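You operate a simulated robot arm through the tools that you are given. There is no shell and no other tool. Be economical: measure what you need, move in short steps, check, and stop when the job is done.

The job below is to be done with a simulated two-armed robot. You get a single attempt, and the scene is never put back.

TASK
Open the beige drawer, take the brass bar on the top of the red table and put it away in the inside of the beige drawer and shut the drawer again. Then put the orange case on the top of the orange table. Keep to this order.

It is judged by the outcome, as a careful person would: the job done as asked, and still so three seconds after it is handed in. It fails if anything else is knocked over, pushed out of place, dropped, spilled or broken.

THE ROBOT
Two 7-joint arms with two-finger grippers on one trunk, on a base that drives. Base frame: it is fixed to the floor where the robot stands at the start and does not move with it; the origin is under the middle of the robot, x ahead of it, y to its left, z up. Readings come in cm, degrees, newtons and seconds.
The left shoulder is at the start at [6.2, 21.6, 135.1], the right one opposite. With the tool pointing down near the work surface each hand reaches from about 10 to 34 cm from the robot's upright axis, wherever it stands, measured 20 degrees to its own side. Places, roughly: beige drawer [80, 0, 70]; brass bar [100, -275, 75]; inside of the beige drawer [90, 0, 70]; orange case [-200, -275, 25]; top of the orange table [-40, -740, 80]. Payload 3.43 kg a hand.
The tool frame of a hand sits at the grasp point between the pads (the TCP): z along the fingers, y along the line on which they close. The tips reach 2 cm beyond it. The gripper opens to 12.4 cm. The gripper's body begins 9.3 cm behind the TCP.
Orientation is told as [roll, pitch, yaw] about the base's x, y, z axes, in that order, counted from this pose: with the fingers straight down and closing along the base's y, the tool's x points along the base's -x, its y along +y and its z along -z.

THE INTERFACE
- The arms move only by the tool jog_arm. It takes "left_targets", "right_targets" or both (then of equal length, played together; a hand with none holds still); each is one flat list of numbers, 7 for each row, row after row: the shift along the tool's x, y, z in units of 30 mm (1.0 is 30 mm), then the turn, a rotation vector about the tool's x, y, z in units of 4 degrees (1.0 is 4 degrees), then the closure, from 0 (fully open) to 1 (shut). In form: [x, y, z, ax, ay, az, fingers, x, y, z, ax, ay, az, fingers, ...]. A call has 1 to 10 rows; each row shifts and turns the commanded pose from where the row before left it, along the tool's axes as they then stand. A call with a number of a shift or a turn outside -1 to 1 is refused whole. A row lasts 0.2 s, in which the tool goes at most 5 cm and 8.6 degrees; a call with a longer step from one row to the next is refused whole, and so is a gripper value outside its range. A pose out of reach is approached as far as the arm can. The call stops where the force on the tool passes 40 N (or 10 N more than at its start, if that is more) or the arm is blocked; 0.2 s more then pass. Each finger travels about 7.2 cm/s and halts on what it meets, pressing with about 21 N; the grip force reading is that of the motor and also rises with nothing between the fingers. The clock runs only during rows and for 0.2 s after the last one: add rows that do not move to give the fingers time. The reply holds the time, the measured pose of the TCP, the force on the tool along the base axes, the opening and the grip force, in the units named above and with some noise, with the torque about the TCP (base axes, N m) and any sound that the robot's microphone picked up.
- Cameras (640 x 400 px; columns grow to the right, rows downward): "scene" is now at [16.47, 0.5, 150.76]; the picture's right is [0.10, -1.00, 0.00], its down [-0.78, -0.08, -0.63] and it looks along [0.62, 0.06, -0.78] (base axes); focal length 250 px, centre (320, 200). "left" rides on the left gripper at [8.2, -1.4, -14] in its tool frame; the picture's right is [0.17, 0.99, 0.00], its down [-0.83, 0.14, -0.54] and it looks along [-0.53, 0.09, 0.84] (tool axes); focal length 243 px, centre (320, 200). "right" rides on the right gripper at [8.2, 1.4, -14] in its tool frame; the picture's right is [-0.17, 0.99, 0.00], its down [-0.83, -0.14, -0.54] and it looks along [-0.53, -0.09, 0.84] (tool axes); focal length 243 px, centre (320, 200). There is no depth. A picture from a camera that has moved, and an enlarged one, comes with that camera's place and axes in the base frame and with its lens. The place of the scene camera against the robot may be out by one fixed shift of up to 1.2 cm in any direction.
- grab_frame(camera): a new picture of that camera. No time passes.
- raise_lower(by): slides the trunk up (or, below 0, down) by that many cm; the arms and the scene camera ride with it, the base frame stays. It gives what a move gives, with no picture.
- steer(legs): drives the robot by 1 to 6 legs, each [ahead, left, turn to the left] in cm, cm and degrees, along the robot's own axes; the way and the turn of a leg run together, so that a leg with both is an arc; at most 150 cm and 180 degrees a leg. The arms and the cameras ride along, it lands a little off, and it stops where it bumps. It gives what a move gives.
- pan_tilt(pan, tilt): turns the head with the scene camera to pan (to the left, within 80 degrees either way) and tilt (down, from -29 to 69), counted from straight ahead of the robot. It gives what a move gives.
- enlarge(camera, box): a new picture of the part [left, top, right, bottom] of that camera's present view, enlarged. No time passes.
- close_job(): hands the job in; it is judged then, once.

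Go step by step. Nothing tells you exact positions but the pictures and the camera data: compare them with the known pose of the tool, close in by small moves and look again before you grip or let go. The budget is 165 turns and 122 pictures, counting those below and the enlarged ones. Unless the task says otherwise, let go and move clear before handing in.

The tools are called after "Request:" by a JSON object that holds its "api" and its "payload". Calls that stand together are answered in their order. jog_arm: Moves the arms, as the interface text tells. Its arguments: {"type":"object","properties":{"left_targets":{"type":"array"},"right_targets":{"type":"array"}},"required":[]} The other tools are called the same way: raise_lower (by) slides the trunk up or down; steer (legs) drives the base; pan_tilt (pan, tilt) turns the head that bears the scene camera; grab_frame (camera) takes a picture; enlarge (camera, box) takes an enlarged picture of a part of a camera's view; close_job () hands the job in.

At the start:

```text
time_s: 0.0
left_position: [70.15, 19.04, 99.39]
left_tcp_rot: [-0.1, -0.4, 0.1]
left_ft_force: [21.3, -40.2, -84.7]
left_wrist_torque: [6.74, -4.22, 3.65]
left_opening: 12.38
left_finger_force: 0.0
right_position: [57.85, -22.2, 100.02]
right_tcp_rot: [0.0, 0.0, 0.1]
right_ft_force: [-0.2, 0.7, 0.0]
right_wrist_torque: [-0.02, 0.0, 0.01]
right_opening: 12.44
right_finger_force: 0.1
trunk travel left (down, up): [-50.2, 8.9]
robot x, y, heading: [-0.02, -0.27, -0.0]
head pan, tilt: [5.5, 51.2]
```

scene: 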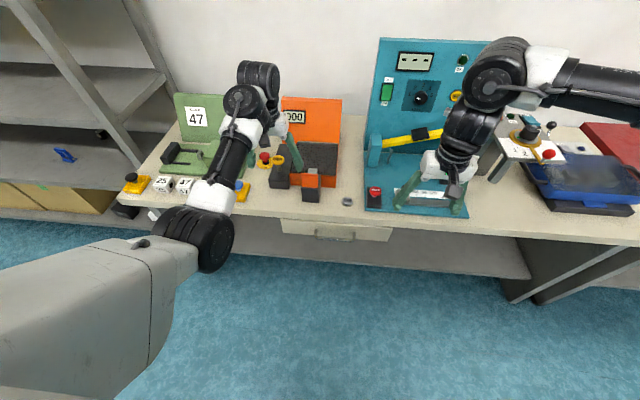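
right: 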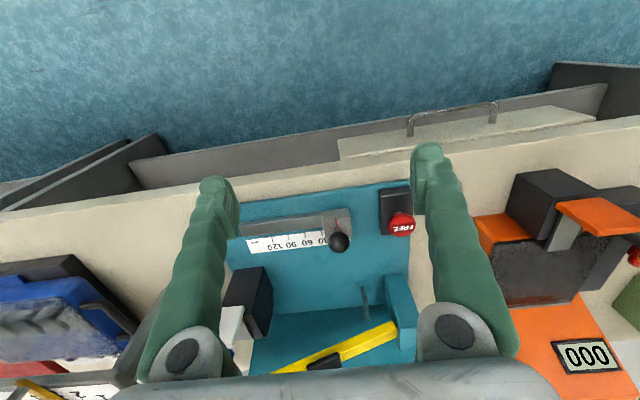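
left: 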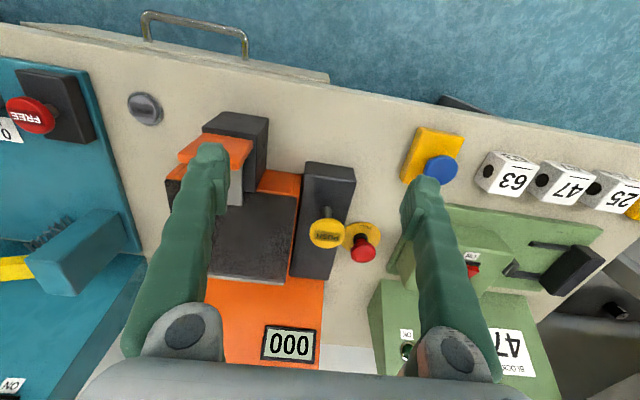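

The left hand's force reads high at the start although its fingers look clear. I'll look closer before moving anything.

Request:
{"api": "enlarge", "payload": {"camera": "scene", "box": [120, 60, 440, 260]}}

Request:
{"api": "jog_arm", "payload": {"left_targets": [0, 0, 0, 0, 0, 0, 0], "right_targets": [0, 0, 0, 0, 0, 0, 0]}}

```text
2.00 times, centred on (280, 160) of scene
camera zoom: at [16.47, 0.5, 150.76], right [0.1, -1.0, 0.0], down [-0.78, -0.08, -0.63], along [0.62, 0.06, -0.78], focal length 501 px, centre (400, 280)
```

zoom: 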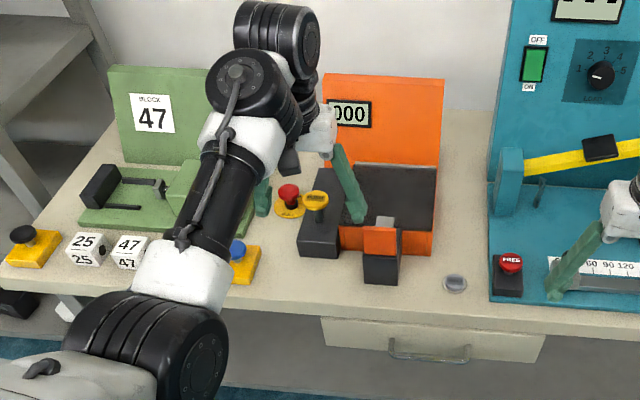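

```text
time_s: 0.4
left_position: [70.31, 19.14, 99.34]
left_tcp_rot: [0.0, -0.6, 0.3]
left_ft_force: [12.7, -16.2, -33.1]
left_wrist_torque: [2.72, -0.89, 1.47]
left_opening: 12.41
left_finger_force: 0.1
right_position: [57.95, -22.16, 100.03]
right_tcp_rot: [0.0, -0.1, 0.1]
right_ft_force: [0.4, 0.8, 0.3]
right_wrist_torque: [0.02, -0.01, 0.0]
right_opening: 12.38
right_finger_force: 0.1
trunk travel left (down, up): [-50.2, 8.9]
robot x, y, heading: [-0.03, -0.06, 0.1]
head pan, tilt: [5.5, 51.2]
```

The left hand's force has dropped but it may be touching the back panel of a device. I'll raise it straight up to clear.

Request:
{"api": "jog_arm", "payload": {"left_targets": [0, 0, -0.5, 0, 0, 0, 0, 0, 0, -0.5, 0, 0, 0, 0]}}

Request:
{"api": "grab_frame", "payload": {"camera": "left"}}

```text
time_s: 0.7
left_position: [70.27, 19.16, 99.6]
left_tcp_rot: [-0.3, -0.8, 0.3]
left_ft_force: [7.0, -8.9, -17.0]
left_wrist_torque: [1.34, -0.39, 0.72]
left_opening: 12.41
left_finger_force: 0.1
left hand out of reach, approached as far as the arm can: row 1
right_position: [58.03, -22.09, 99.96]
right_tcp_rot: [0.0, 0.0, -0.1]
right_ft_force: [0.2, -0.8, -0.9]
right_wrist_torque: [0.0, 0.04, 0.04]
right_opening: 12.4
right_finger_force: 0.1
trunk travel left (down, up): [-50.2, 8.9]
robot x, y, heading: [0.37, -0.07, 0.1]
head pan, tilt: [5.5, 51.2]
stopped in row 1 (left hand): the force on the tool passed its limit at 65 N (the readings are from after the stop); the commanded pose is now the measured one
```

```text
117 pictures are left
camera left: at [61.88, 17.6, 113.37], right [-0.17, 0.99, -0.01], down [0.82, 0.15, 0.55], along [0.54, 0.09, -0.83], focal length 243 px, centre (320, 200)
```

left: 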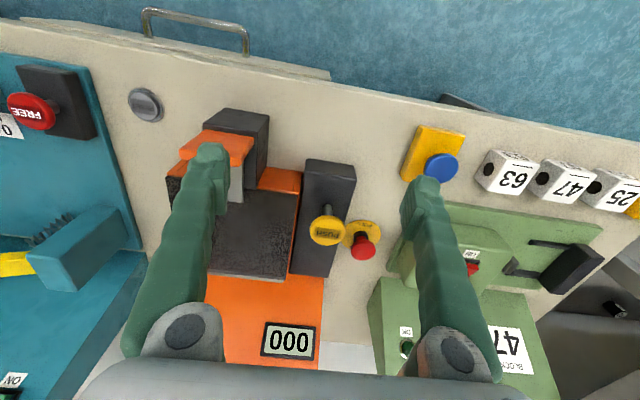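

It seems the left arm is near full stretch. I'll draw it back toward the robot and a little up.

Request:
{"api": "jog_arm", "payload": {"left_targets": [0.4, 0, 0, 0, 0, 0, 0, 0.4, 0, 0, 0, 0, 0, 0]}}

```text
time_s: 1.0
left_position: [70.04, 19.05, 99.31]
left_tcp_rot: [-0.3, -1.1, 0.3]
left_ft_force: [4.5, -7.5, -15.4]
left_wrist_torque: [1.25, -0.43, 0.7]
left_opening: 12.4
left_finger_force: 0.0
left hand out of reach, approached as far as the arm can: row 1
right_position: [57.8, -22.15, 100.09]
right_tcp_rot: [0.0, -0.1, -0.1]
right_ft_force: [1.0, -0.5, 0.2]
right_wrist_torque: [-0.03, 0.0, -0.02]
right_opening: 12.39
right_finger_force: 0.0
trunk travel left (down, up): [-50.2, 8.9]
robot x, y, heading: [0.02, -0.29, 0.1]
head pan, tilt: [5.5, 51.2]
stopped in row 1 (left hand): the force on the tool passed its limit at 57 N (the readings are from after the stop); the commanded pose is now the measured one
```

The force line runs through the left hand's camera, so it seems to press on the arm's own forearm (over-flexed wrist). I'll open the wrist angle by tipping the fingers a little forward.

Request:
{"api": "jog_arm", "payload": {"left_targets": [0, 0, 0, 0, -0.7, 0, 0]}}

Request:
{"api": "grab_frame", "payload": {"camera": "scene"}}

Request:
{"api": "enlarge", "payload": {"camera": "right", "box": [320, 200, 640, 400]}}

```text
time_s: 1.4
left_position: [70.06, 19.02, 99.35]
left_tcp_rot: [-0.2, -3.8, 0.1]
left_ft_force: [0.2, 0.0, -0.1]
left_wrist_torque: [0.04, -0.02, -0.02]
left_opening: 12.42
left_finger_force: 0.1
right_position: [57.94, -22.26, 100.14]
right_tcp_rot: [-0.1, -0.1, -0.1]
right_ft_force: [0.1, -0.7, -0.1]
right_wrist_torque: [0.0, -0.02, 0.01]
right_opening: 12.41
right_finger_force: 0.0
trunk travel left (down, up): [-50.2, 8.9]
robot x, y, heading: [-0.09, 0.03, 0.3]
head pan, tilt: [5.5, 51.2]
```

```text
116 pictures are left
camera scene: at [16.42, 0.52, 150.77], right [0.1, -1.0, 0.0], down [-0.78, -0.08, -0.63], along [0.62, 0.06, -0.78], focal length 250 px, centre (320, 200)
```

scene: 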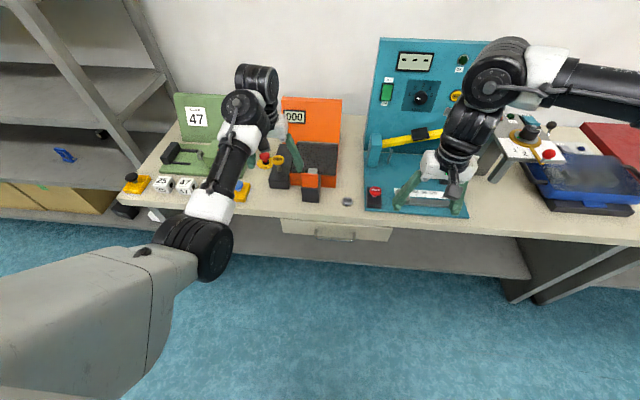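

```text
2.00 times, centred on (480, 300) of right
camera zoom: at [49.59, -20.8, 114.11], right [0.17, 0.99, 0.0], down [0.83, -0.14, 0.54], along [0.53, -0.09, -0.84], focal length 485 px, centre (0, 0)
```

zoom: 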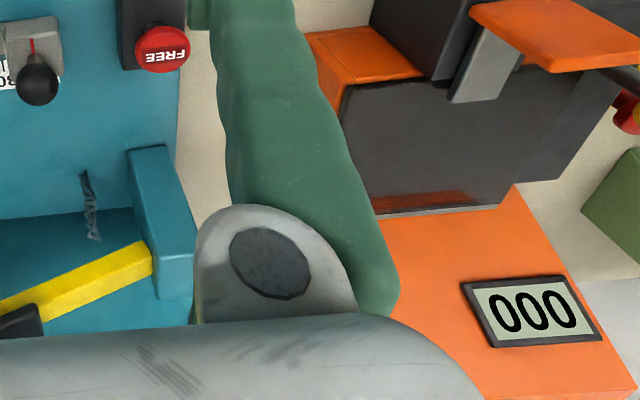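

Freed: forces are zero now. I'll lift and draw the left hand back while keeping the fingers tipped forward.

Request:
{"api": "jog_arm", "payload": {"left_targets": [0, 0, -0.4, 0, -1, 0, 0, 0, 0, -0.4, 0, -1, 0, 0, 0, 0, -0.7, 0, -1, 0, 0, 0.3, 0, -0.7, 0, -1, 0, 0, 0.5, 0, -0.7, 0, 0, 0, 0, 0.5, 0, -0.7, 0, 0, 0, 0]}}

```text
time_s: 2.8
left_position: [66.72, 19.05, 105.97]
left_tcp_rot: [-0.3, -19.8, 0.4]
left_ft_force: [4.6, -3.0, -5.9]
left_wrist_torque: [0.39, -0.28, 0.45]
left_opening: 12.39
left_finger_force: 0.1
left hand out of reach, approached as far as the arm can: row 5, 6
right_position: [58.09, -22.09, 100.05]
right_tcp_rot: [0.0, -0.1, 0.0]
right_ft_force: [-0.1, -0.5, -0.7]
right_wrist_torque: [0.02, -0.01, 0.0]
right_opening: 12.4
right_finger_force: 0.1
trunk travel left (down, up): [-50.2, 8.9]
robot x, y, heading: [-0.11, -0.27, 0.0]
head pan, tilt: [5.5, 51.2]
```

Request:
{"api": "jog_arm", "payload": {"left_targets": [0, 0, 0, 0, -1, 0, 0, 0, 0, 0, 0, -1, 0, 0, 0, 0, 0, 0, -1, 0, 0, 0, 0, 0, 0, -1, 0, 0, 0, 0, 0, 0, -1, 0, 0, 0, 0, 0, 0, -1, 0, 0]}}

Request:
{"api": "enlarge", "payload": {"camera": "scene", "box": [250, 170, 570, 370]}}

```text
time_s: 4.2
left_position: [66.95, 19.08, 106.0]
left_tcp_rot: [-0.3, -44.0, 0.5]
left_ft_force: [-0.2, 0.4, -1.2]
left_wrist_torque: [0.01, -0.02, -0.01]
left_opening: 12.39
left_finger_force: 0.0
right_position: [57.84, -22.08, 100.23]
right_tcp_rot: [-0.1, 0.0, 0.0]
right_ft_force: [0.2, 0.3, 0.7]
right_wrist_torque: [-0.02, 0.03, -0.03]
right_opening: 12.39
right_finger_force: 0.1
trunk travel left (down, up): [-50.2, 8.9]
robot x, y, heading: [-0.18, 0.08, 0.0]
head pan, tilt: [5.5, 51.2]
```

```text
2.00 times, centred on (410, 270) of scene
camera zoom: at [16.43, 0.56, 150.77], right [0.1, -1.0, 0.0], down [-0.78, -0.08, -0.63], along [0.62, 0.06, -0.78], focal length 501 px, centre (140, 60)
```

zoom: 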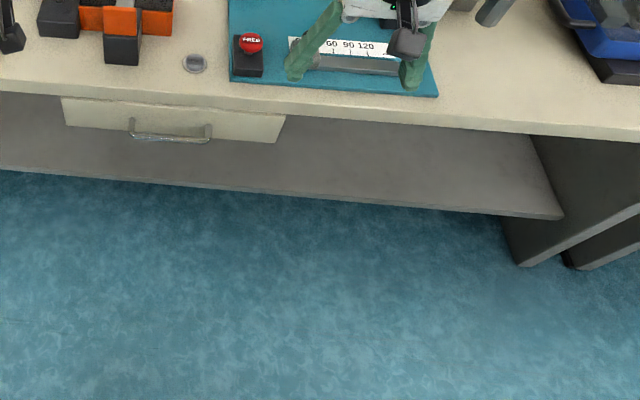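

The handle bar lies near [62.5, -0.6, 71], along y, from about y 7 to -8. Both hands are above the devices, so I'll back the base off 35 cm to get clear room for rearranging arms.

Request:
{"api": "steer", "payload": {"legs": [[-35, 0, 0]]}}

Request:
{"api": "pan_tilt", "payload": {"pan": -50, "tilt": 25}}

Request:
{"api": "grab_frame", "payload": {"camera": "scene"}}

```text
time_s: 6.8
left_position: [33.06, 19.15, 105.94]
left_tcp_rot: [-0.2, -43.9, 0.4]
left_ft_force: [-0.7, 0.1, -0.8]
left_wrist_torque: [-0.01, 0.01, -0.01]
left_opening: 12.41
left_finger_force: 0.1
right_position: [24.31, -21.97, 99.97]
right_tcp_rot: [0.1, 0.0, 0.1]
right_ft_force: [-0.5, 1.2, -0.1]
right_wrist_torque: [0.03, 0.05, 0.01]
right_opening: 12.39
right_finger_force: 0.1
trunk travel left (down, up): [-50.2, 8.9]
robot x, y, heading: [-33.84, -0.08, 0.1]
head pan, tilt: [5.5, 51.2]
```

```text
time_s: 8.1
left_position: [32.9, 19.16, 106.02]
left_tcp_rot: [-0.3, -43.9, 0.6]
left_ft_force: [0.7, -0.1, 0.4]
left_wrist_torque: [0.03, -0.02, 0.02]
left_opening: 12.4
left_finger_force: 0.0
right_position: [24.17, -21.96, 100.11]
right_tcp_rot: [0.0, 0.0, 0.1]
right_ft_force: [0.3, -1.0, -0.3]
right_wrist_torque: [-0.03, 0.04, -0.01]
right_opening: 12.41
right_finger_force: 0.0
trunk travel left (down, up): [-50.2, 8.9]
robot x, y, heading: [-33.63, 0.19, 0.3]
head pan, tilt: [-50.0, 25.0]
```

```text
113 pictures are left
camera scene: at [-18.95, -7.28, 154.67], right [-0.76, -0.65, 0.0], down [-0.27, 0.32, -0.91], along [0.58, -0.69, -0.42], focal length 250 px, centre (320, 200)
```

scene: 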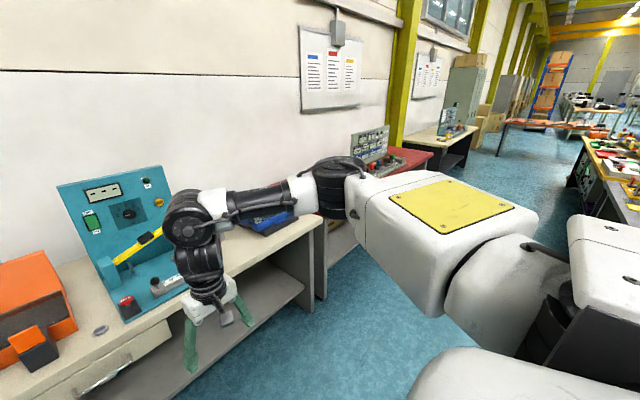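

The aisle runs to the right, with the red table next along the wall. The hands are clear of the table; I'll lower the trunk and start turning the right hand to point forward with its fingers closing vertically.

Request:
{"api": "raise_lower", "payload": {"by": -30}}

Request:
{"api": "jog_arm", "payload": {"right_targets": [0, 0, 0, -1, -1, 1, 0, 0, 0, 0, -1, -1, 1, 0, 0, 0, 0, -1, -1, 1, 0, 0, 0, 0, -1, -1, 1, 0, 0, 0, 0, -1, -1, 1, 0, 0, 0, 0, -1, -1, 1, 0, 0, 0, 0, -1, -1, 1, 0, 0, 0, 0, -1, -1, 1, 0]}}

Request:
{"api": "pan_tilt", "payload": {"pan": -10, "tilt": 40}}

Request:
{"api": "grab_frame", "payload": {"camera": "scene"}}

```text
time_s: 11.1
left_position: [33.08, 19.19, 76.04]
left_tcp_rot: [-0.2, -43.8, 0.5]
left_ft_force: [-0.1, -0.2, 0.5]
left_wrist_torque: [0.03, -0.02, -0.01]
left_opening: 12.42
left_finger_force: 0.0
right_position: [24.16, -22.0, 70.12]
right_tcp_rot: [0.0, -0.1, 0.1]
right_ft_force: [0.3, 0.3, -0.2]
right_wrist_torque: [-0.03, 0.0, -0.03]
right_opening: 12.41
right_finger_force: 0.0
trunk travel left (down, up): [-20.2, 38.9]
robot x, y, heading: [-33.74, -0.19, 0.2]
head pan, tilt: [-50.0, 25.0]
```

```text
time_s: 12.9
left_position: [33.01, 19.15, 75.92]
left_tcp_rot: [-0.2, -43.9, 0.6]
left_ft_force: [-0.6, 0.0, 0.5]
left_wrist_torque: [0.01, 0.01, 0.01]
left_opening: 12.43
left_finger_force: 0.0
right_position: [24.26, -22.28, 69.88]
right_tcp_rot: [41.2, -19.4, -41.1]
right_ft_force: [0.3, -0.6, 0.1]
right_wrist_torque: [0.0, 0.02, 0.01]
right_opening: 12.37
right_finger_force: 0.1
right hand out of reach, approached as far as the arm can: row 5
trunk travel left (down, up): [-20.2, 38.9]
robot x, y, heading: [-33.76, -0.05, 0.0]
head pan, tilt: [-50.0, 25.0]
```

```text
time_s: 13.9
left_position: [33.06, 19.1, 76.03]
left_tcp_rot: [-0.3, -43.8, 0.5]
left_ft_force: [0.7, 0.0, -0.8]
left_wrist_torque: [-0.03, 0.05, -0.01]
left_opening: 12.4
left_finger_force: 0.1
right_position: [24.33, -22.15, 69.9]
right_tcp_rot: [41.0, -19.3, -41.0]
right_ft_force: [0.6, 0.1, -0.7]
right_wrist_torque: [-0.01, 0.02, 0.01]
right_opening: 12.4
right_finger_force: 0.1
trunk travel left (down, up): [-20.2, 38.9]
robot x, y, heading: [-33.56, -0.06, 0.1]
head pan, tilt: [-10.0, 40.0]
```

```text
112 pictures are left
camera scene: at [-7.01, -1.69, 120.71], right [-0.17, -0.98, 0.0], down [-0.63, 0.11, -0.77], along [0.75, -0.13, -0.64], focal length 250 px, centre (320, 200)
```

scene: 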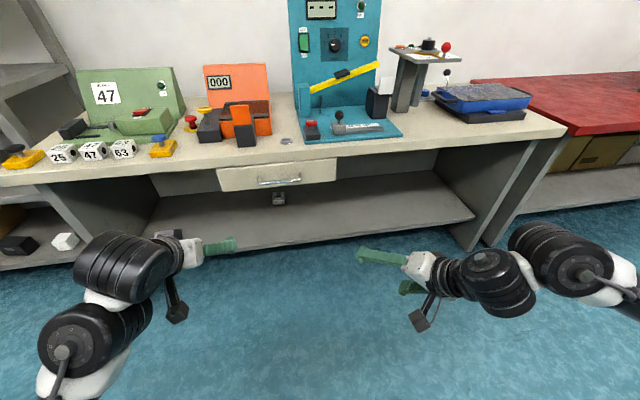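

Rotation continues fine; I'll finish the turn.

Request:
{"api": "jog_arm", "payload": {"right_targets": [0, 0, 0, -1, -1, 1, 0, 0, 0, 0, -1, -1, 1, 0, 0, 0, 0, -1, -1, 1, 0, 0, 0, 0, -1, -1, 1, 0, 0, 0, 0, -1, -1, 1, 0, 0, 0, 0, -1, -1, 1, 0, 0, 0, 0, -1, -1, 1, 0, 0, 0, 0, -1, -1, 1, 0, 0, 0, 0, -1, -1, 1, 0, 0, 0, 0, -0.3, -0.3, 0.3, 0]}}

Request:
{"api": "grab_frame", "payload": {"camera": "scene"}}

```text
time_s: 16.1
left_position: [32.96, 19.15, 75.91]
left_tcp_rot: [-0.3, -43.9, 0.4]
left_ft_force: [-0.6, -0.2, 0.1]
left_wrist_torque: [0.01, -0.02, 0.0]
left_opening: 12.42
left_finger_force: 0.1
right_position: [24.32, -22.37, 69.9]
right_tcp_rot: [90.2, -0.1, -89.8]
right_ft_force: [-0.6, -0.3, -0.2]
right_wrist_torque: [0.03, 0.02, -0.01]
right_opening: 12.43
right_finger_force: 0.0
trunk travel left (down, up): [-20.2, 38.9]
robot x, y, heading: [-33.8, -0.08, 0.1]
head pan, tilt: [-10.0, 40.0]
```

```text
111 pictures are left
camera scene: at [-7.01, -1.69, 120.71], right [-0.17, -0.99, 0.0], down [-0.63, 0.11, -0.77], along [0.75, -0.13, -0.64], focal length 250 px, centre (320, 200)
```

scene: 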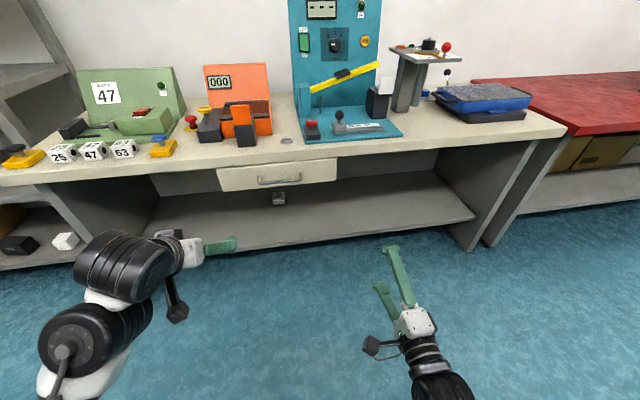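

Right hand is now pointing forward with a vertical grip. The left hand sticks out too far, so I'll retract it toward the robot before driving in.

Request:
{"api": "jog_arm", "payload": {"left_targets": [0.6, 0, -0.575, 0, 0, 0, 0, 0.6, 0, -0.575, 0, 0, 0, 0, 0.6, 0, -0.575, 0, 0, 0, 0, 0.6, 0, -0.575, 0, 0, 0, 0, 0.6, 0, -0.575, 0, 0, 0, 0, 0.6, 0, -0.575, 0, 0, 0, 0, 0.6, 0, -0.575, 0, 0, 0, 0, 0.6, 0, -0.575, 0, 0, 0, 0, 0.6, 0, -0.575, 0, 0, 0, 0, 0.6, 0, -0.575, 0, 0, 0, 0]}}

Request:
{"api": "grab_frame", "payload": {"camera": "scene"}}

Request:
{"api": "grab_frame", "payload": {"camera": "right"}}

```text
time_s: 18.3
left_position: [15.35, 14.89, 71.05]
left_tcp_rot: [-0.1, -43.8, 0.6]
left_ft_force: [0.5, 0.0, 0.3]
left_wrist_torque: [0.03, -0.01, -0.01]
left_opening: 12.41
left_finger_force: 0.1
left hand out of reach, approached as far as the arm can: row 6, 7, 8, 9, 10
right_position: [24.35, -22.31, 69.95]
right_tcp_rot: [89.9, -0.1, -89.7]
right_ft_force: [0.0, -0.3, -0.8]
right_wrist_torque: [-0.02, 0.05, 0.01]
right_opening: 12.4
right_finger_force: 0.1
trunk travel left (down, up): [-20.2, 38.9]
robot x, y, heading: [-33.48, 0.03, 0.2]
head pan, tilt: [-10.0, 40.0]
```

```text
110 pictures are left
camera scene: at [-7.02, -1.69, 120.71], right [-0.17, -0.99, 0.0], down [-0.63, 0.11, -0.77], along [0.75, -0.13, -0.64], focal length 250 px, centre (320, 200)
```

scene: 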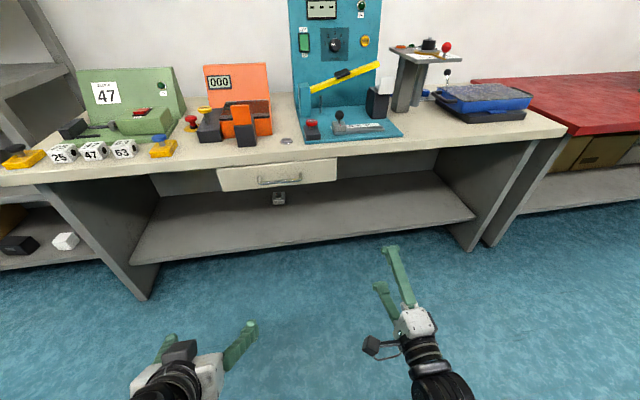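

```text
109 pictures are left
camera right: at [10.22, -14.17, 71.27], right [0.0, -0.16, 0.99], down [-0.54, -0.83, -0.14], along [0.84, -0.53, -0.09], focal length 243 px, centre (320, 200)
```

right: 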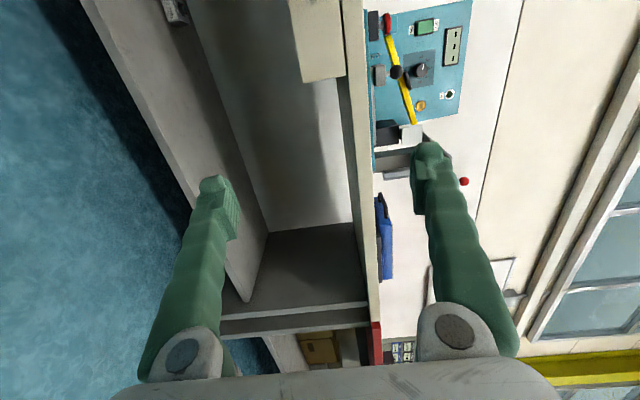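

Now I'll strafe left so the right hand faces the handle, then check with the hand camera.

Request:
{"api": "steer", "payload": {"legs": [[0, 21.7, 0], [20, 0, 0]]}}

Request:
{"api": "grab_frame", "payload": {"camera": "right"}}

Request:
{"api": "grab_frame", "payload": {"camera": "scene"}}

```text
time_s: 23.3
left_position: [34.99, 36.78, 71.08]
left_tcp_rot: [-0.2, -44.0, 0.6]
left_ft_force: [0.5, -0.5, -1.1]
left_wrist_torque: [-0.02, 0.0, -0.01]
left_opening: 12.41
left_finger_force: 0.0
right_position: [43.97, -0.3, 69.79]
right_tcp_rot: [89.9, -0.1, -89.8]
right_ft_force: [-0.1, 0.3, 0.3]
right_wrist_torque: [0.02, -0.01, -0.01]
right_opening: 12.39
right_finger_force: 0.0
trunk travel left (down, up): [-20.2, 38.9]
robot x, y, heading: [-14.16, 21.91, 0.2]
head pan, tilt: [-10.0, 40.0]
```

```text
108 pictures are left
camera right: at [29.87, 7.76, 71.25], right [0.0, -0.16, 0.99], down [-0.54, -0.83, -0.14], along [0.84, -0.53, -0.09], focal length 243 px, centre (320, 200)
```

right: 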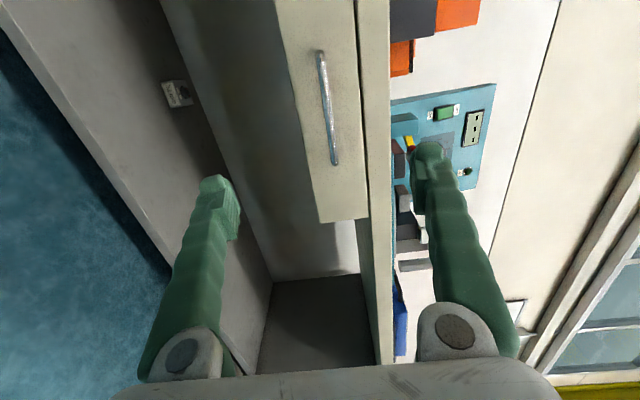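

```text
107 pictures are left
camera scene: at [12.66, 20.24, 120.7], right [-0.17, -0.99, 0.0], down [-0.63, 0.11, -0.77], along [0.75, -0.13, -0.64], focal length 250 px, centre (320, 200)
```

scene: 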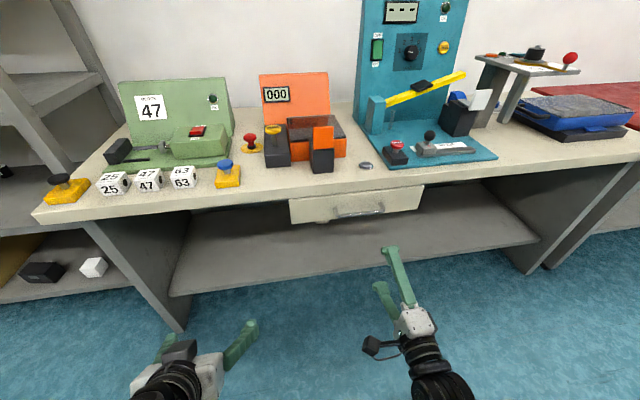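

The handle centres on about [62.5, 0, 71.1]. I'll raise the hand 1.2 cm, half-close the fingers, and approach.

Request:
{"api": "jog_arm", "payload": {"right_targets": [0, 0.42, 0, 0, 0, 0, 0.6, 0, 0, 0, 0, 0, 0, 0.6, 0, 0, 0, 0, 0, 0, 0.6]}}

Request:
{"api": "steer", "payload": {"legs": [[13, 0, 0]]}}

Request:
{"api": "grab_frame", "payload": {"camera": "right"}}

```text
time_s: 24.1
left_position: [35.02, 36.56, 71.05]
left_tcp_rot: [-0.2, -43.8, 0.6]
left_ft_force: [0.0, 0.0, -0.7]
left_wrist_torque: [-0.01, 0.0, -0.02]
left_opening: 12.4
left_finger_force: 0.0
right_position: [43.98, -0.33, 71.04]
right_tcp_rot: [90.0, -0.1, -89.7]
right_ft_force: [0.0, 0.1, -1.1]
right_wrist_torque: [-0.03, -0.01, 0.01]
right_opening: 4.97
right_finger_force: 0.1
trunk travel left (down, up): [-20.2, 38.9]
robot x, y, heading: [-14.22, 21.75, 0.2]
head pan, tilt: [-10.0, 40.0]
```

```text
time_s: 25.5
left_position: [48.32, 36.69, 71.06]
left_tcp_rot: [-0.2, -43.8, 0.6]
left_ft_force: [-0.1, -0.5, -0.8]
left_wrist_torque: [-0.03, 0.02, -0.02]
left_opening: 12.42
left_finger_force: 0.1
right_position: [57.1, -0.5, 71.14]
right_tcp_rot: [89.9, -0.1, -89.9]
right_ft_force: [-0.8, -0.4, -0.2]
right_wrist_torque: [0.03, -0.03, -0.01]
right_opening: 4.99
right_finger_force: 0.0
trunk travel left (down, up): [-20.2, 38.9]
robot x, y, heading: [-0.91, 21.66, -0.1]
head pan, tilt: [-10.0, 40.0]
```

```text
106 pictures are left
camera right: at [43.08, 7.68, 72.43], right [0.0, -0.16, 0.99], down [-0.54, -0.83, -0.14], along [0.84, -0.53, -0.09], focal length 243 px, centre (320, 200)
```

right: 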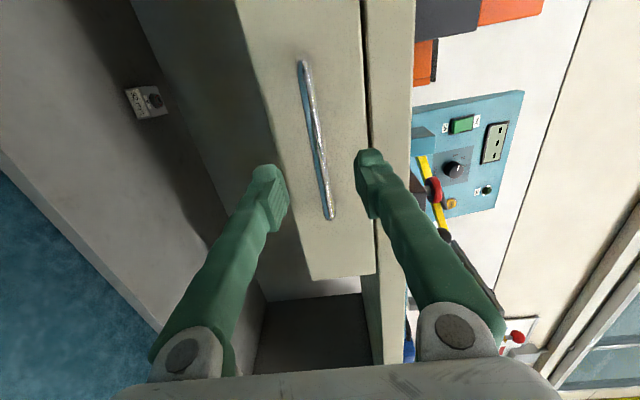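

Aligned; I'll move 5.4 cm forward onto the bar and close.

Request:
{"api": "jog_arm", "payload": {"right_targets": [0, 0, 0.6, 0, 0, 0, 0.6, 0, 0, 0.6, 0, 0, 0, 0.6, 0, 0, 0.6, 0, 0, 0, 0.6, 0, 0, 0, 0, 0, 0, 1, 0, 0, 0, 0, 0, 0, 1, 0, 0, 0, 0, 0, 0, 1, 0, 0, 0, 0, 0, 0, 1]}}

Request:
{"api": "grab_frame", "payload": {"camera": "right"}}

```text
time_s: 27.1
left_position: [48.19, 36.57, 71.12]
left_tcp_rot: [-0.2, -43.9, 0.4]
left_ft_force: [-0.4, 0.6, 0.0]
left_wrist_torque: [-0.01, 0.01, -0.01]
left_opening: 12.38
left_finger_force: 0.2
right_position: [62.64, -0.59, 70.95]
right_tcp_rot: [89.9, 0.0, -89.9]
right_ft_force: [0.2, -0.5, -2.7]
right_wrist_torque: [0.07, 0.01, 0.06]
right_opening: 0.6
right_finger_force: 39.1
trunk travel left (down, up): [-20.2, 38.9]
robot x, y, heading: [-0.74, 21.82, -0.1]
head pan, tilt: [-10.0, 40.0]
```

```text
105 pictures are left
camera right: at [48.53, 7.54, 72.42], right [0.0, -0.16, 0.99], down [-0.54, -0.83, -0.14], along [0.84, -0.53, -0.09], focal length 243 px, centre (320, 200)
```

right: 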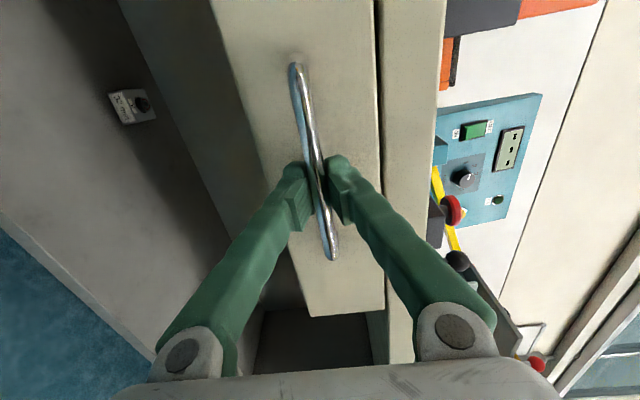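

Bar gripped (0.6 cm). Now I'll pull back by driving in two steps.

Request:
{"api": "steer", "payload": {"legs": [[-10, 0, 0]]}}

Request:
{"api": "grab_frame", "payload": {"camera": "scene"}}

```text
time_s: 28.4
left_position: [38.14, 36.65, 71.02]
left_tcp_rot: [-0.1, -43.9, 0.4]
left_ft_force: [1.5, 1.0, 0.2]
left_wrist_torque: [0.01, 0.01, -0.01]
left_opening: 12.42
left_finger_force: 0.0
right_position: [52.41, -0.58, 71.14]
right_tcp_rot: [89.9, -0.2, -89.8]
right_ft_force: [-0.3, 2.4, -8.1]
right_wrist_torque: [0.06, 0.0, -0.08]
right_opening: 0.59
right_finger_force: 38.2
trunk travel left (down, up): [-20.2, 38.9]
robot x, y, heading: [-10.96, 22.14, -0.0]
head pan, tilt: [-10.0, 40.0]
```

```text
104 pictures are left
camera scene: at [15.73, 20.18, 120.71], right [-0.17, -0.98, 0.0], down [-0.63, 0.11, -0.77], along [0.75, -0.13, -0.64], focal length 250 px, centre (320, 200)
```

scene: 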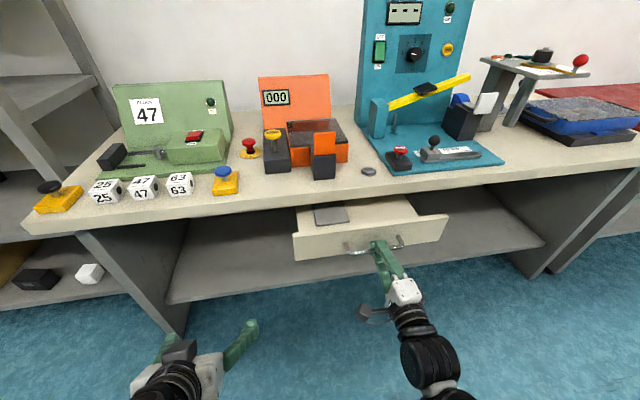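

The drawer opens smoothly and holds a grey item at its left. I'll pull further.

Request:
{"api": "steer", "payload": {"legs": [[-9, 0, 0]]}}

Request:
{"api": "grab_frame", "payload": {"camera": "scene"}}

```text
time_s: 29.6
left_position: [29.11, 36.64, 71.09]
left_tcp_rot: [-0.2, -43.9, 0.5]
left_ft_force: [0.3, -0.4, 0.3]
left_wrist_torque: [-0.01, -0.01, -0.01]
left_opening: 12.38
left_finger_force: 0.1
right_position: [43.57, -0.57, 71.07]
right_tcp_rot: [89.9, -0.1, -89.8]
right_ft_force: [1.2, 1.5, -2.5]
right_wrist_torque: [0.12, 0.04, 0.0]
right_opening: 0.6
right_finger_force: 38.9
trunk travel left (down, up): [-20.2, 38.9]
robot x, y, heading: [-19.85, 22.16, -0.0]
head pan, tilt: [-10.0, 40.0]
```

```text
103 pictures are left
camera scene: at [6.74, 20.19, 120.72], right [-0.17, -0.98, 0.0], down [-0.63, 0.11, -0.77], along [0.75, -0.13, -0.64], focal length 250 px, centre (320, 200)
```

scene: 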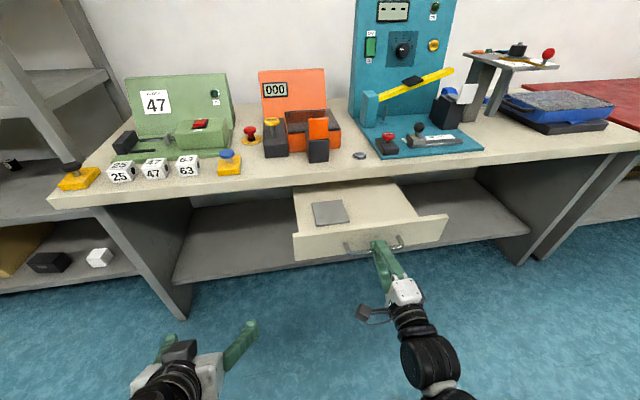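

Request:
{"api": "steer", "payload": {"legs": [[-5, 0, 0]]}}

Request:
{"api": "enlarge", "payload": {"camera": "scene", "box": [250, 140, 490, 290]}}

```text
time_s: 30.6
left_position: [24.15, 36.54, 71.1]
left_tcp_rot: [-0.2, -44.0, 0.3]
left_ft_force: [-0.6, 0.2, 0.0]
left_wrist_torque: [0.01, -0.01, 0.02]
left_opening: 12.39
left_finger_force: 0.1
right_position: [38.51, -0.53, 70.95]
right_tcp_rot: [89.9, 0.0, -89.8]
right_ft_force: [0.1, 2.2, -0.8]
right_wrist_torque: [0.1, -0.04, 0.04]
right_opening: 0.62
right_finger_force: 38.6
trunk travel left (down, up): [-20.2, 38.9]
robot x, y, heading: [-25.28, 21.5, -0.0]
head pan, tilt: [-10.0, 40.0]
```

```text
2.67 times, centred on (370, 215) of scene
camera zoom: at [1.7, 20.19, 120.73], right [-0.17, -0.98, 0.0], down [-0.63, 0.11, -0.77], along [0.75, -0.13, -0.64], focal length 668 px, centre (187, 160)
```

zoom: 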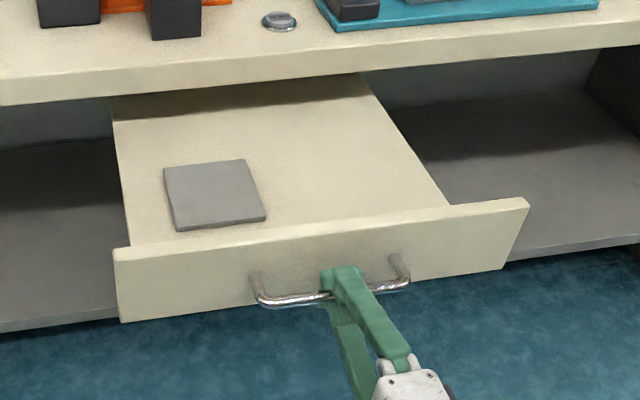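

The drawer is open 24 cm, and its right half is free. I'll release the handle, back off, and look over the drawer before travelling.

Request:
{"api": "jog_arm", "payload": {"right_targets": [0, 0, 0, 0, 0, 0, 0.6, 0, 0, 0, 0, 0, 0, 0.6, 0, 0, 0, 0, 0, 0, 0.6]}}

Request:
{"api": "steer", "payload": {"legs": [[-14, 0, 0]]}}

Request:
{"api": "pan_tilt", "payload": {"pan": -65, "tilt": 15}}

Request:
{"api": "grab_frame", "payload": {"camera": "scene"}}

Request:
{"api": "grab_frame", "payload": {"camera": "right"}}

```text
time_s: 31.4
left_position: [24.12, 36.6, 71.07]
left_tcp_rot: [-0.2, -43.9, 0.4]
left_ft_force: [1.1, 0.2, 0.4]
left_wrist_torque: [-0.02, 0.0, -0.01]
left_opening: 12.39
left_finger_force: 0.0
right_position: [38.55, -0.62, 70.95]
right_tcp_rot: [89.8, -0.2, -89.8]
right_ft_force: [0.1, 0.1, 0.4]
right_wrist_torque: [-0.02, 0.03, 0.0]
right_opening: 4.95
right_finger_force: 0.1
trunk travel left (down, up): [-20.2, 38.9]
robot x, y, heading: [-25.46, 22.06, -0.0]
head pan, tilt: [-10.0, 40.0]
```

```text
time_s: 32.9
left_position: [10.24, 36.6, 71.04]
left_tcp_rot: [-0.2, -43.9, 0.4]
left_ft_force: [-0.2, -0.2, 0.6]
left_wrist_torque: [0.03, 0.0, -0.01]
left_opening: 12.41
left_finger_force: 0.0
right_position: [24.47, -0.51, 71.04]
right_tcp_rot: [89.8, -0.1, -89.8]
right_ft_force: [0.6, -0.2, -0.4]
right_wrist_torque: [-0.01, -0.02, 0.0]
right_opening: 4.94
right_finger_force: 0.1
trunk travel left (down, up): [-20.2, 38.9]
robot x, y, heading: [-38.81, 21.92, -0.1]
head pan, tilt: [-10.0, 40.0]
```

```text
time_s: 34.1
left_position: [10.3, 36.52, 71.03]
left_tcp_rot: [-0.1, -43.9, 0.3]
left_ft_force: [-0.3, 0.4, 1.2]
left_wrist_torque: [0.0, 0.0, -0.01]
left_opening: 12.39
left_finger_force: 0.1
right_position: [24.67, -0.49, 70.92]
right_tcp_rot: [89.7, -0.1, -89.8]
right_ft_force: [-0.1, 0.5, 0.5]
right_wrist_torque: [0.0, 0.01, -0.02]
right_opening: 4.96
right_finger_force: 0.0
trunk travel left (down, up): [-20.2, 38.9]
robot x, y, heading: [-38.75, 21.72, 0.1]
head pan, tilt: [-65.0, 15.0]
```

```text
101 pictures are left
camera scene: at [-16.58, 13.19, 124.66], right [-0.91, -0.42, 0.0], down [-0.11, 0.23, -0.97], along [0.41, -0.87, -0.26], focal length 250 px, centre (320, 200)
```

scene: 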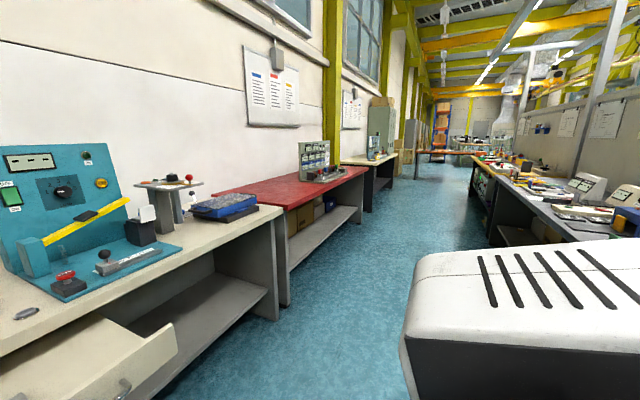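

```text
100 pictures are left
camera right: at [10.5, 7.57, 72.41], right [0.0, -0.16, 0.99], down [-0.54, -0.83, -0.14], along [0.84, -0.53, -0.09], focal length 243 px, centre (320, 200)
```

right: 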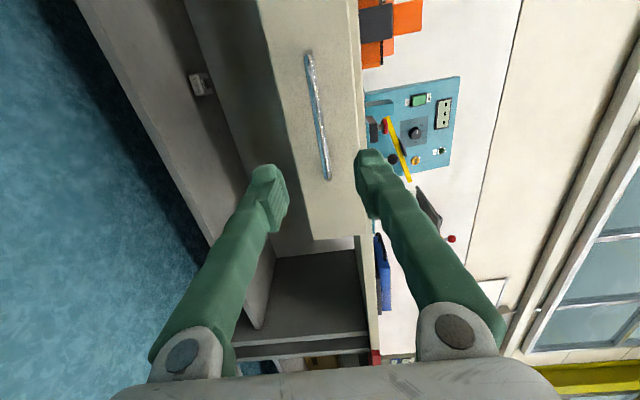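

The red table is next along the wall, with the aisle between x ≈ -66 and 66. I'll strafe right, past the drawer, to face the red table.

Request:
{"api": "steer", "payload": {"legs": [[0, -80, 0], [12, -80, 0], [0, -115, 0]]}}

Request:
{"api": "pan_tilt", "payload": {"pan": -10, "tilt": 30}}

Request:
{"api": "grab_frame", "payload": {"camera": "scene"}}

```text
time_s: 70.9
left_position: [24.93, -237.27, 71.17]
left_tcp_rot: [-0.2, -43.9, 1.4]
left_ft_force: [-0.2, 0.1, -0.4]
left_wrist_torque: [0.03, 0.01, -0.02]
left_opening: 12.4
left_finger_force: 0.0
right_position: [39.81, -274.08, 70.98]
right_tcp_rot: [89.8, -0.1, -88.9]
right_ft_force: [-0.9, -0.3, 0.3]
right_wrist_torque: [-0.02, -0.02, -0.01]
right_opening: 4.98
right_finger_force: 0.1
trunk travel left (down, up): [-20.2, 38.9]
robot x, y, heading: [-24.13, -252.86, 0.8]
head pan, tilt: [-65.0, 15.0]
```

```text
time_s: 72.2
left_position: [24.81, -237.32, 71.29]
left_tcp_rot: [-0.2, -43.8, 1.4]
left_ft_force: [-0.7, 0.1, 0.1]
left_wrist_torque: [-0.03, -0.04, -0.04]
left_opening: 12.41
left_finger_force: 0.1
right_position: [39.77, -274.18, 71.07]
right_tcp_rot: [89.8, -0.1, -89.0]
right_ft_force: [0.1, 0.5, -0.4]
right_wrist_torque: [-0.01, 0.01, 0.01]
right_opening: 4.96
right_finger_force: 0.0
trunk travel left (down, up): [-20.2, 38.9]
robot x, y, heading: [-24.07, -252.85, 0.8]
head pan, tilt: [-10.0, 30.0]
```

```text
99 pictures are left
camera scene: at [3.27, -254.11, 122.25], right [-0.16, -0.99, 0.0], down [-0.49, 0.08, -0.87], along [0.86, -0.14, -0.5], focal length 250 px, centre (320, 200)
```

scene: 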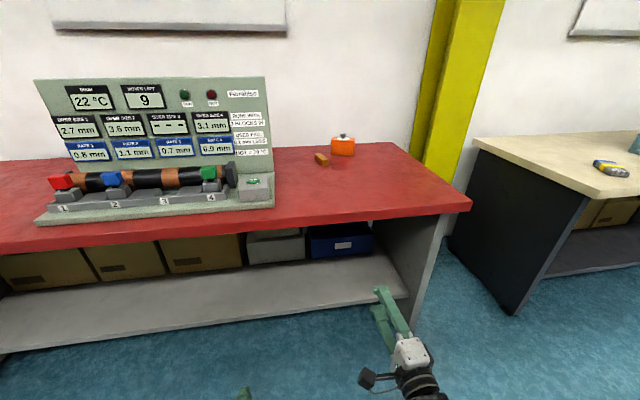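

There is an orange thing and a small brown block near it on the red table, and a device with displays. Let me zoom to identify the brass bar and read the panel.

Request:
{"api": "enlarge", "payload": {"camera": "scene", "box": [20, 70, 280, 235]}}

Request:
{"api": "enlarge", "payload": {"camera": "scene", "box": [270, 120, 390, 195]}}

```text
2.42 times, centred on (150, 152) of scene
camera zoom: at [3.27, -254.11, 122.25], right [-0.16, -0.99, 0.0], down [-0.49, 0.08, -0.87], along [0.86, -0.14, -0.5], focal length 607 px, centre (732, 315)
```

zoom: 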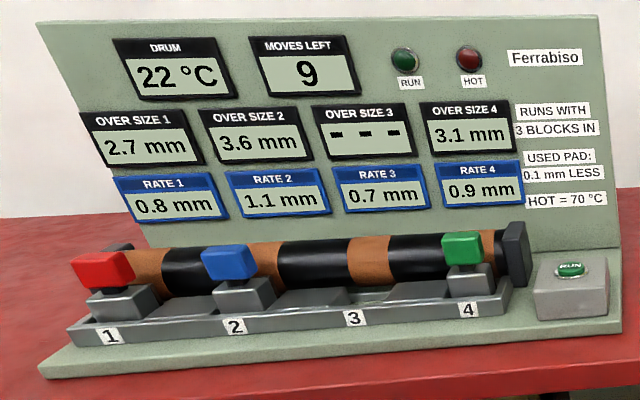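

```text
5.33 times, centred on (330, 158) of scene
camera zoom: at [3.27, -254.11, 122.25], right [-0.16, -0.99, 0.0], down [-0.49, 0.08, -0.87], along [0.86, -0.14, -0.5], focal length 1336 px, centre (267, 427)
```

zoom: 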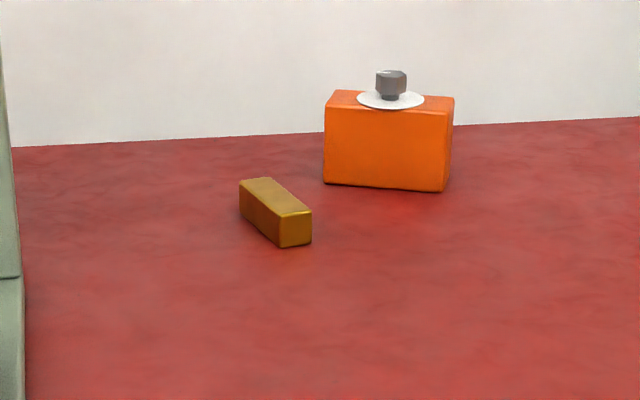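

The device is irrelevant. The brass bar (about 9 × 3 cm, long side about 14° off x) lies near [112, -272] on the red table, next to an orange case-like container which I'll avoid. First I'll turn the right hand to fingers forward-down, closing along y.

Request:
{"api": "raise_lower", "payload": {"by": 25}}

Request:
{"api": "jog_arm", "payload": {"right_targets": [0, 0, 0, 0.4645, 0.4645, -0.9966, 0.3, 0, 0, 0, 0.4645, 0.4645, -0.9966, 0.3, 0, 0, 0, 0.4645, 0.4645, -0.9966, 0.3, 0, 0, 0, 0.4645, 0.4645, -0.9966, 0.3, 0, 0, 0, 0.4645, 0.4645, -0.9966, 0.3, 0, 0, 0, 0.4645, 0.4645, -0.9966, 0.3, 0, 0, 0, 0.4645, 0.4645, -0.9966, 0.3, 0, 0, 0, 0.4645, 0.4645, -0.9966, 0.3, 0, 0, 0, 0.4645, 0.4645, -0.9966, 0.3, 0, 0, 0, 0.4645, 0.4645, -0.9966, 0.3]}}

Request:
{"api": "jog_arm", "payload": {"right_targets": [0, 0, 0, 0.4645, 0.4645, -0.9966, 0.3, 0, 0, 0, 0.4645, 0.4645, -0.9966, 0.3, 0, 0, 0, 0.4645, 0.4645, -0.9966, 0.3, 0, 0, 0, 0.4645, 0.4645, -0.9966, 0.3, 0, 0, 0, 0.4645, 0.4645, -0.9966, 0.3, 0, 0, 0, 0.4645, 0.4645, -0.9966, 0.3, 0, 0, 0, 0.4645, 0.4645, -0.9966, 0.3, 0, 0, 0, 0.4645, 0.4645, -0.9966, 0.3, 0, 0, 0, 0.4645, 0.4645, -0.9966, 0.3, 0, 0, 0, 0.4645, 0.4645, -0.9966, 0.3]}}

Request:
{"api": "grab_frame", "payload": {"camera": "scene"}}

```text
time_s: 74.8
left_position: [24.86, -237.25, 96.02]
left_tcp_rot: [-0.2, -43.9, 1.4]
left_ft_force: [0.1, -0.5, 0.4]
left_wrist_torque: [0.02, -0.01, 0.02]
left_opening: 12.41
left_finger_force: 0.0
right_position: [39.82, -274.15, 95.95]
right_tcp_rot: [89.8, 0.0, -88.9]
right_ft_force: [-0.1, 0.2, -0.5]
right_wrist_torque: [0.04, 0.0, 0.03]
right_opening: 4.97
right_finger_force: 0.0
trunk travel left (down, up): [-45.2, 13.9]
robot x, y, heading: [-24.12, -252.92, 0.8]
head pan, tilt: [-10.0, 30.0]
```

```text
time_s: 77.0
left_position: [24.87, -237.18, 96.02]
left_tcp_rot: [-0.2, -43.8, 1.4]
left_ft_force: [0.8, 0.3, -0.7]
left_wrist_torque: [0.03, -0.03, 0.0]
left_opening: 12.4
left_finger_force: 0.0
right_position: [39.8, -274.16, 95.94]
right_tcp_rot: [60.9, -34.7, -60.1]
right_ft_force: [-0.8, -0.4, 0.1]
right_wrist_torque: [0.0, 0.03, 0.02]
right_opening: 8.67
right_finger_force: 0.0
trunk travel left (down, up): [-45.2, 13.9]
robot x, y, heading: [-24.25, -252.8, 1.1]
head pan, tilt: [-10.0, 30.0]
```

```text
time_s: 79.2
left_position: [24.86, -237.21, 95.98]
left_tcp_rot: [-0.1, -44.0, 1.4]
left_ft_force: [-0.2, 0.0, 0.3]
left_wrist_torque: [0.01, -0.02, 0.03]
left_opening: 12.39
left_finger_force: 0.0
right_position: [39.84, -274.2, 95.91]
right_tcp_rot: [5.0, -41.4, -4.0]
right_ft_force: [0.5, -0.6, 0.3]
right_wrist_torque: [0.0, -0.03, -0.01]
right_opening: 8.67
right_finger_force: 0.1
trunk travel left (down, up): [-45.2, 13.9]
robot x, y, heading: [-24.02, -252.76, 1.2]
head pan, tilt: [-10.0, 30.0]
```

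```text
96 pictures are left
camera scene: at [-3.84, -254.22, 148.09], right [-0.16, -0.99, 0.0], down [-0.49, 0.08, -0.87], along [0.86, -0.14, -0.5], focal length 250 px, centre (320, 200)
```

scene: 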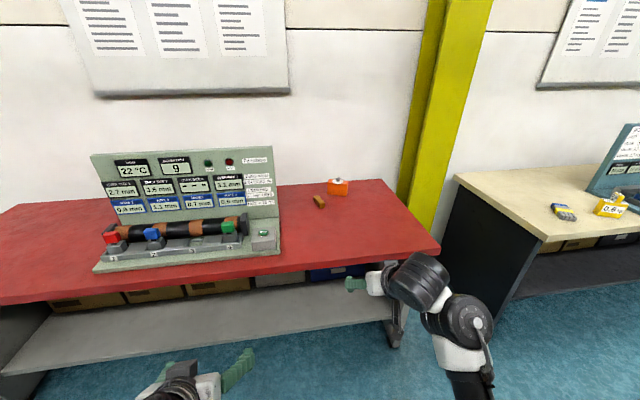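

Request:
{"api": "enlarge", "payload": {"camera": "scene", "box": [280, 165, 360, 215]}}

Request:
{"api": "grab_frame", "payload": {"camera": "right"}}

```text
8.00 times, centred on (320, 190) of scene
camera zoom: at [-3.84, -254.22, 148.09], right [-0.16, -0.99, 0.0], down [-0.49, 0.08, -0.87], along [0.86, -0.14, -0.5], focal length 2004 px, centre (320, 280)
```

zoom: 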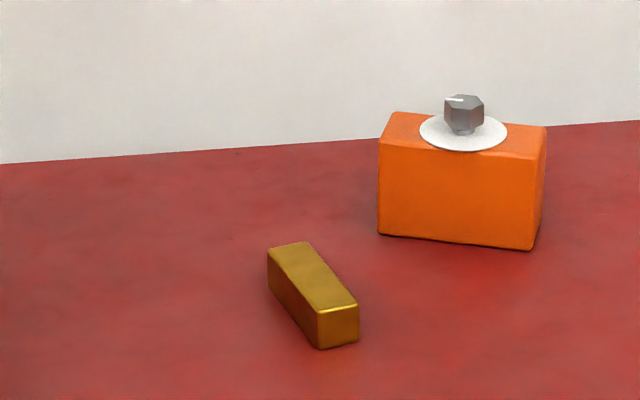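

```text
94 pictures are left
camera right: at [24.32, -272.99, 101.1], right [0.13, 0.98, 0.17], down [0.26, -0.2, 0.94], along [0.96, -0.08, -0.28], focal length 243 px, centre (320, 200)
```

right: 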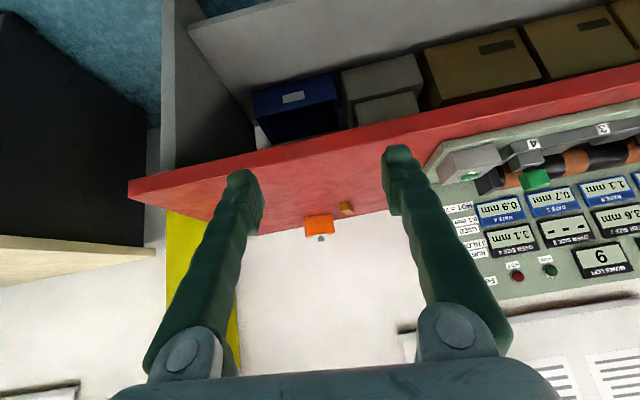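

The bar is near [105, -272], with the table top about z 80. I'll drive closer to the table (edge near x 67) and then extend the right arm.

Request:
{"api": "steer", "payload": {"legs": [[35, -3, -1]]}}

Request:
{"api": "grab_frame", "payload": {"camera": "scene"}}

Request:
{"api": "grab_frame", "payload": {"camera": "right"}}

```text
time_s: 81.8
left_position: [59.84, -240.8, 96.06]
left_tcp_rot: [-0.2, -43.9, 0.5]
left_ft_force: [0.5, -0.2, -0.7]
left_wrist_torque: [0.0, -0.04, 0.01]
left_opening: 12.4
left_finger_force: 0.0
right_position: [74.09, -278.01, 95.91]
right_tcp_rot: [5.1, -41.5, -5.1]
right_ft_force: [1.2, -0.5, 0.3]
right_wrist_torque: [0.02, 0.01, -0.01]
right_opening: 8.68
right_finger_force: 0.1
trunk travel left (down, up): [-45.2, 13.9]
robot x, y, heading: [10.52, -255.22, -0.2]
head pan, tilt: [-10.0, 30.0]
```

```text
93 pictures are left
camera scene: at [30.87, -257.28, 148.1], right [-0.17, -0.98, 0.0], down [-0.49, 0.09, -0.87], along [0.85, -0.15, -0.5], focal length 250 px, centre (320, 200)
```

scene: 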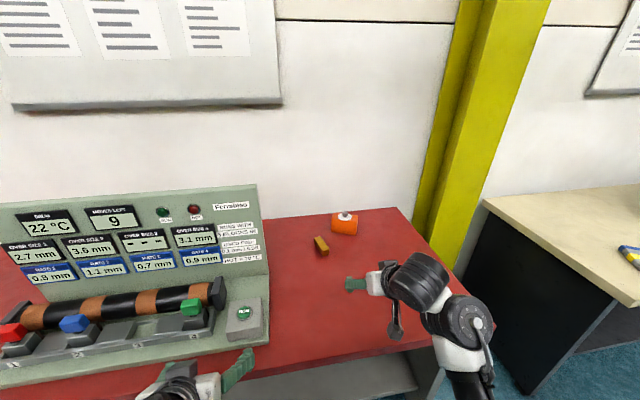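

```text
92 pictures are left
camera right: at [58.7, -276.52, 101.1], right [0.15, 0.97, 0.18], down [0.26, -0.21, 0.94], along [0.95, -0.1, -0.28], focal length 243 px, centre (320, 200)
```

right: 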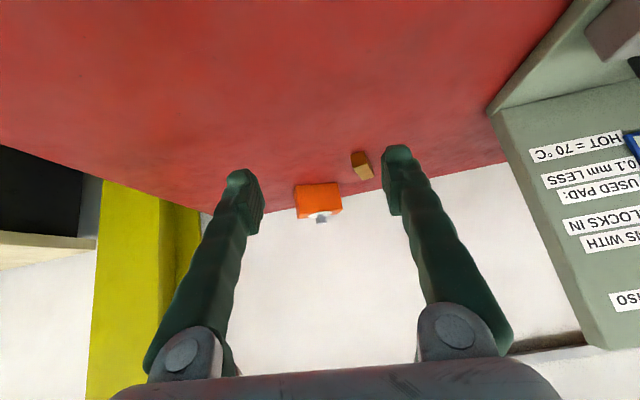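

Bar centre triangulates to about [108, -271, 81] from both cameras. I'll test how far the right arm extends forward at this height.

Request:
{"api": "jog_arm", "payload": {"right_targets": [-0.6, 0, 0.53, 0, 0, 0, 0.3, -0.6, 0, 0.53, 0, 0, 0, 0.3, -0.6, 0, 0.53, 0, 0, 0, 0.3, -0.6, 0, 0.53, 0, 0, 0, 0.3, -0.6, 0, 0.53, 0, 0, 0, 0.3, -0.6, 0, 0.53, 0, 0, 0, 0.3]}}

```text
time_s: 83.2
left_position: [59.89, -240.79, 96.11]
left_tcp_rot: [-0.2, -43.8, 0.4]
left_ft_force: [0.2, -0.8, 0.8]
left_wrist_torque: [0.01, 0.01, 0.04]
left_opening: 12.39
left_finger_force: 0.0
right_position: [88.69, -278.47, 95.79]
right_tcp_rot: [5.1, -41.5, -5.2]
right_ft_force: [1.3, 0.9, 0.4]
right_wrist_torque: [0.0, 0.02, -0.01]
right_opening: 8.69
right_finger_force: 0.0
trunk travel left (down, up): [-45.2, 13.9]
robot x, y, heading: [10.75, -255.7, 0.2]
head pan, tilt: [-10.0, 30.0]
```

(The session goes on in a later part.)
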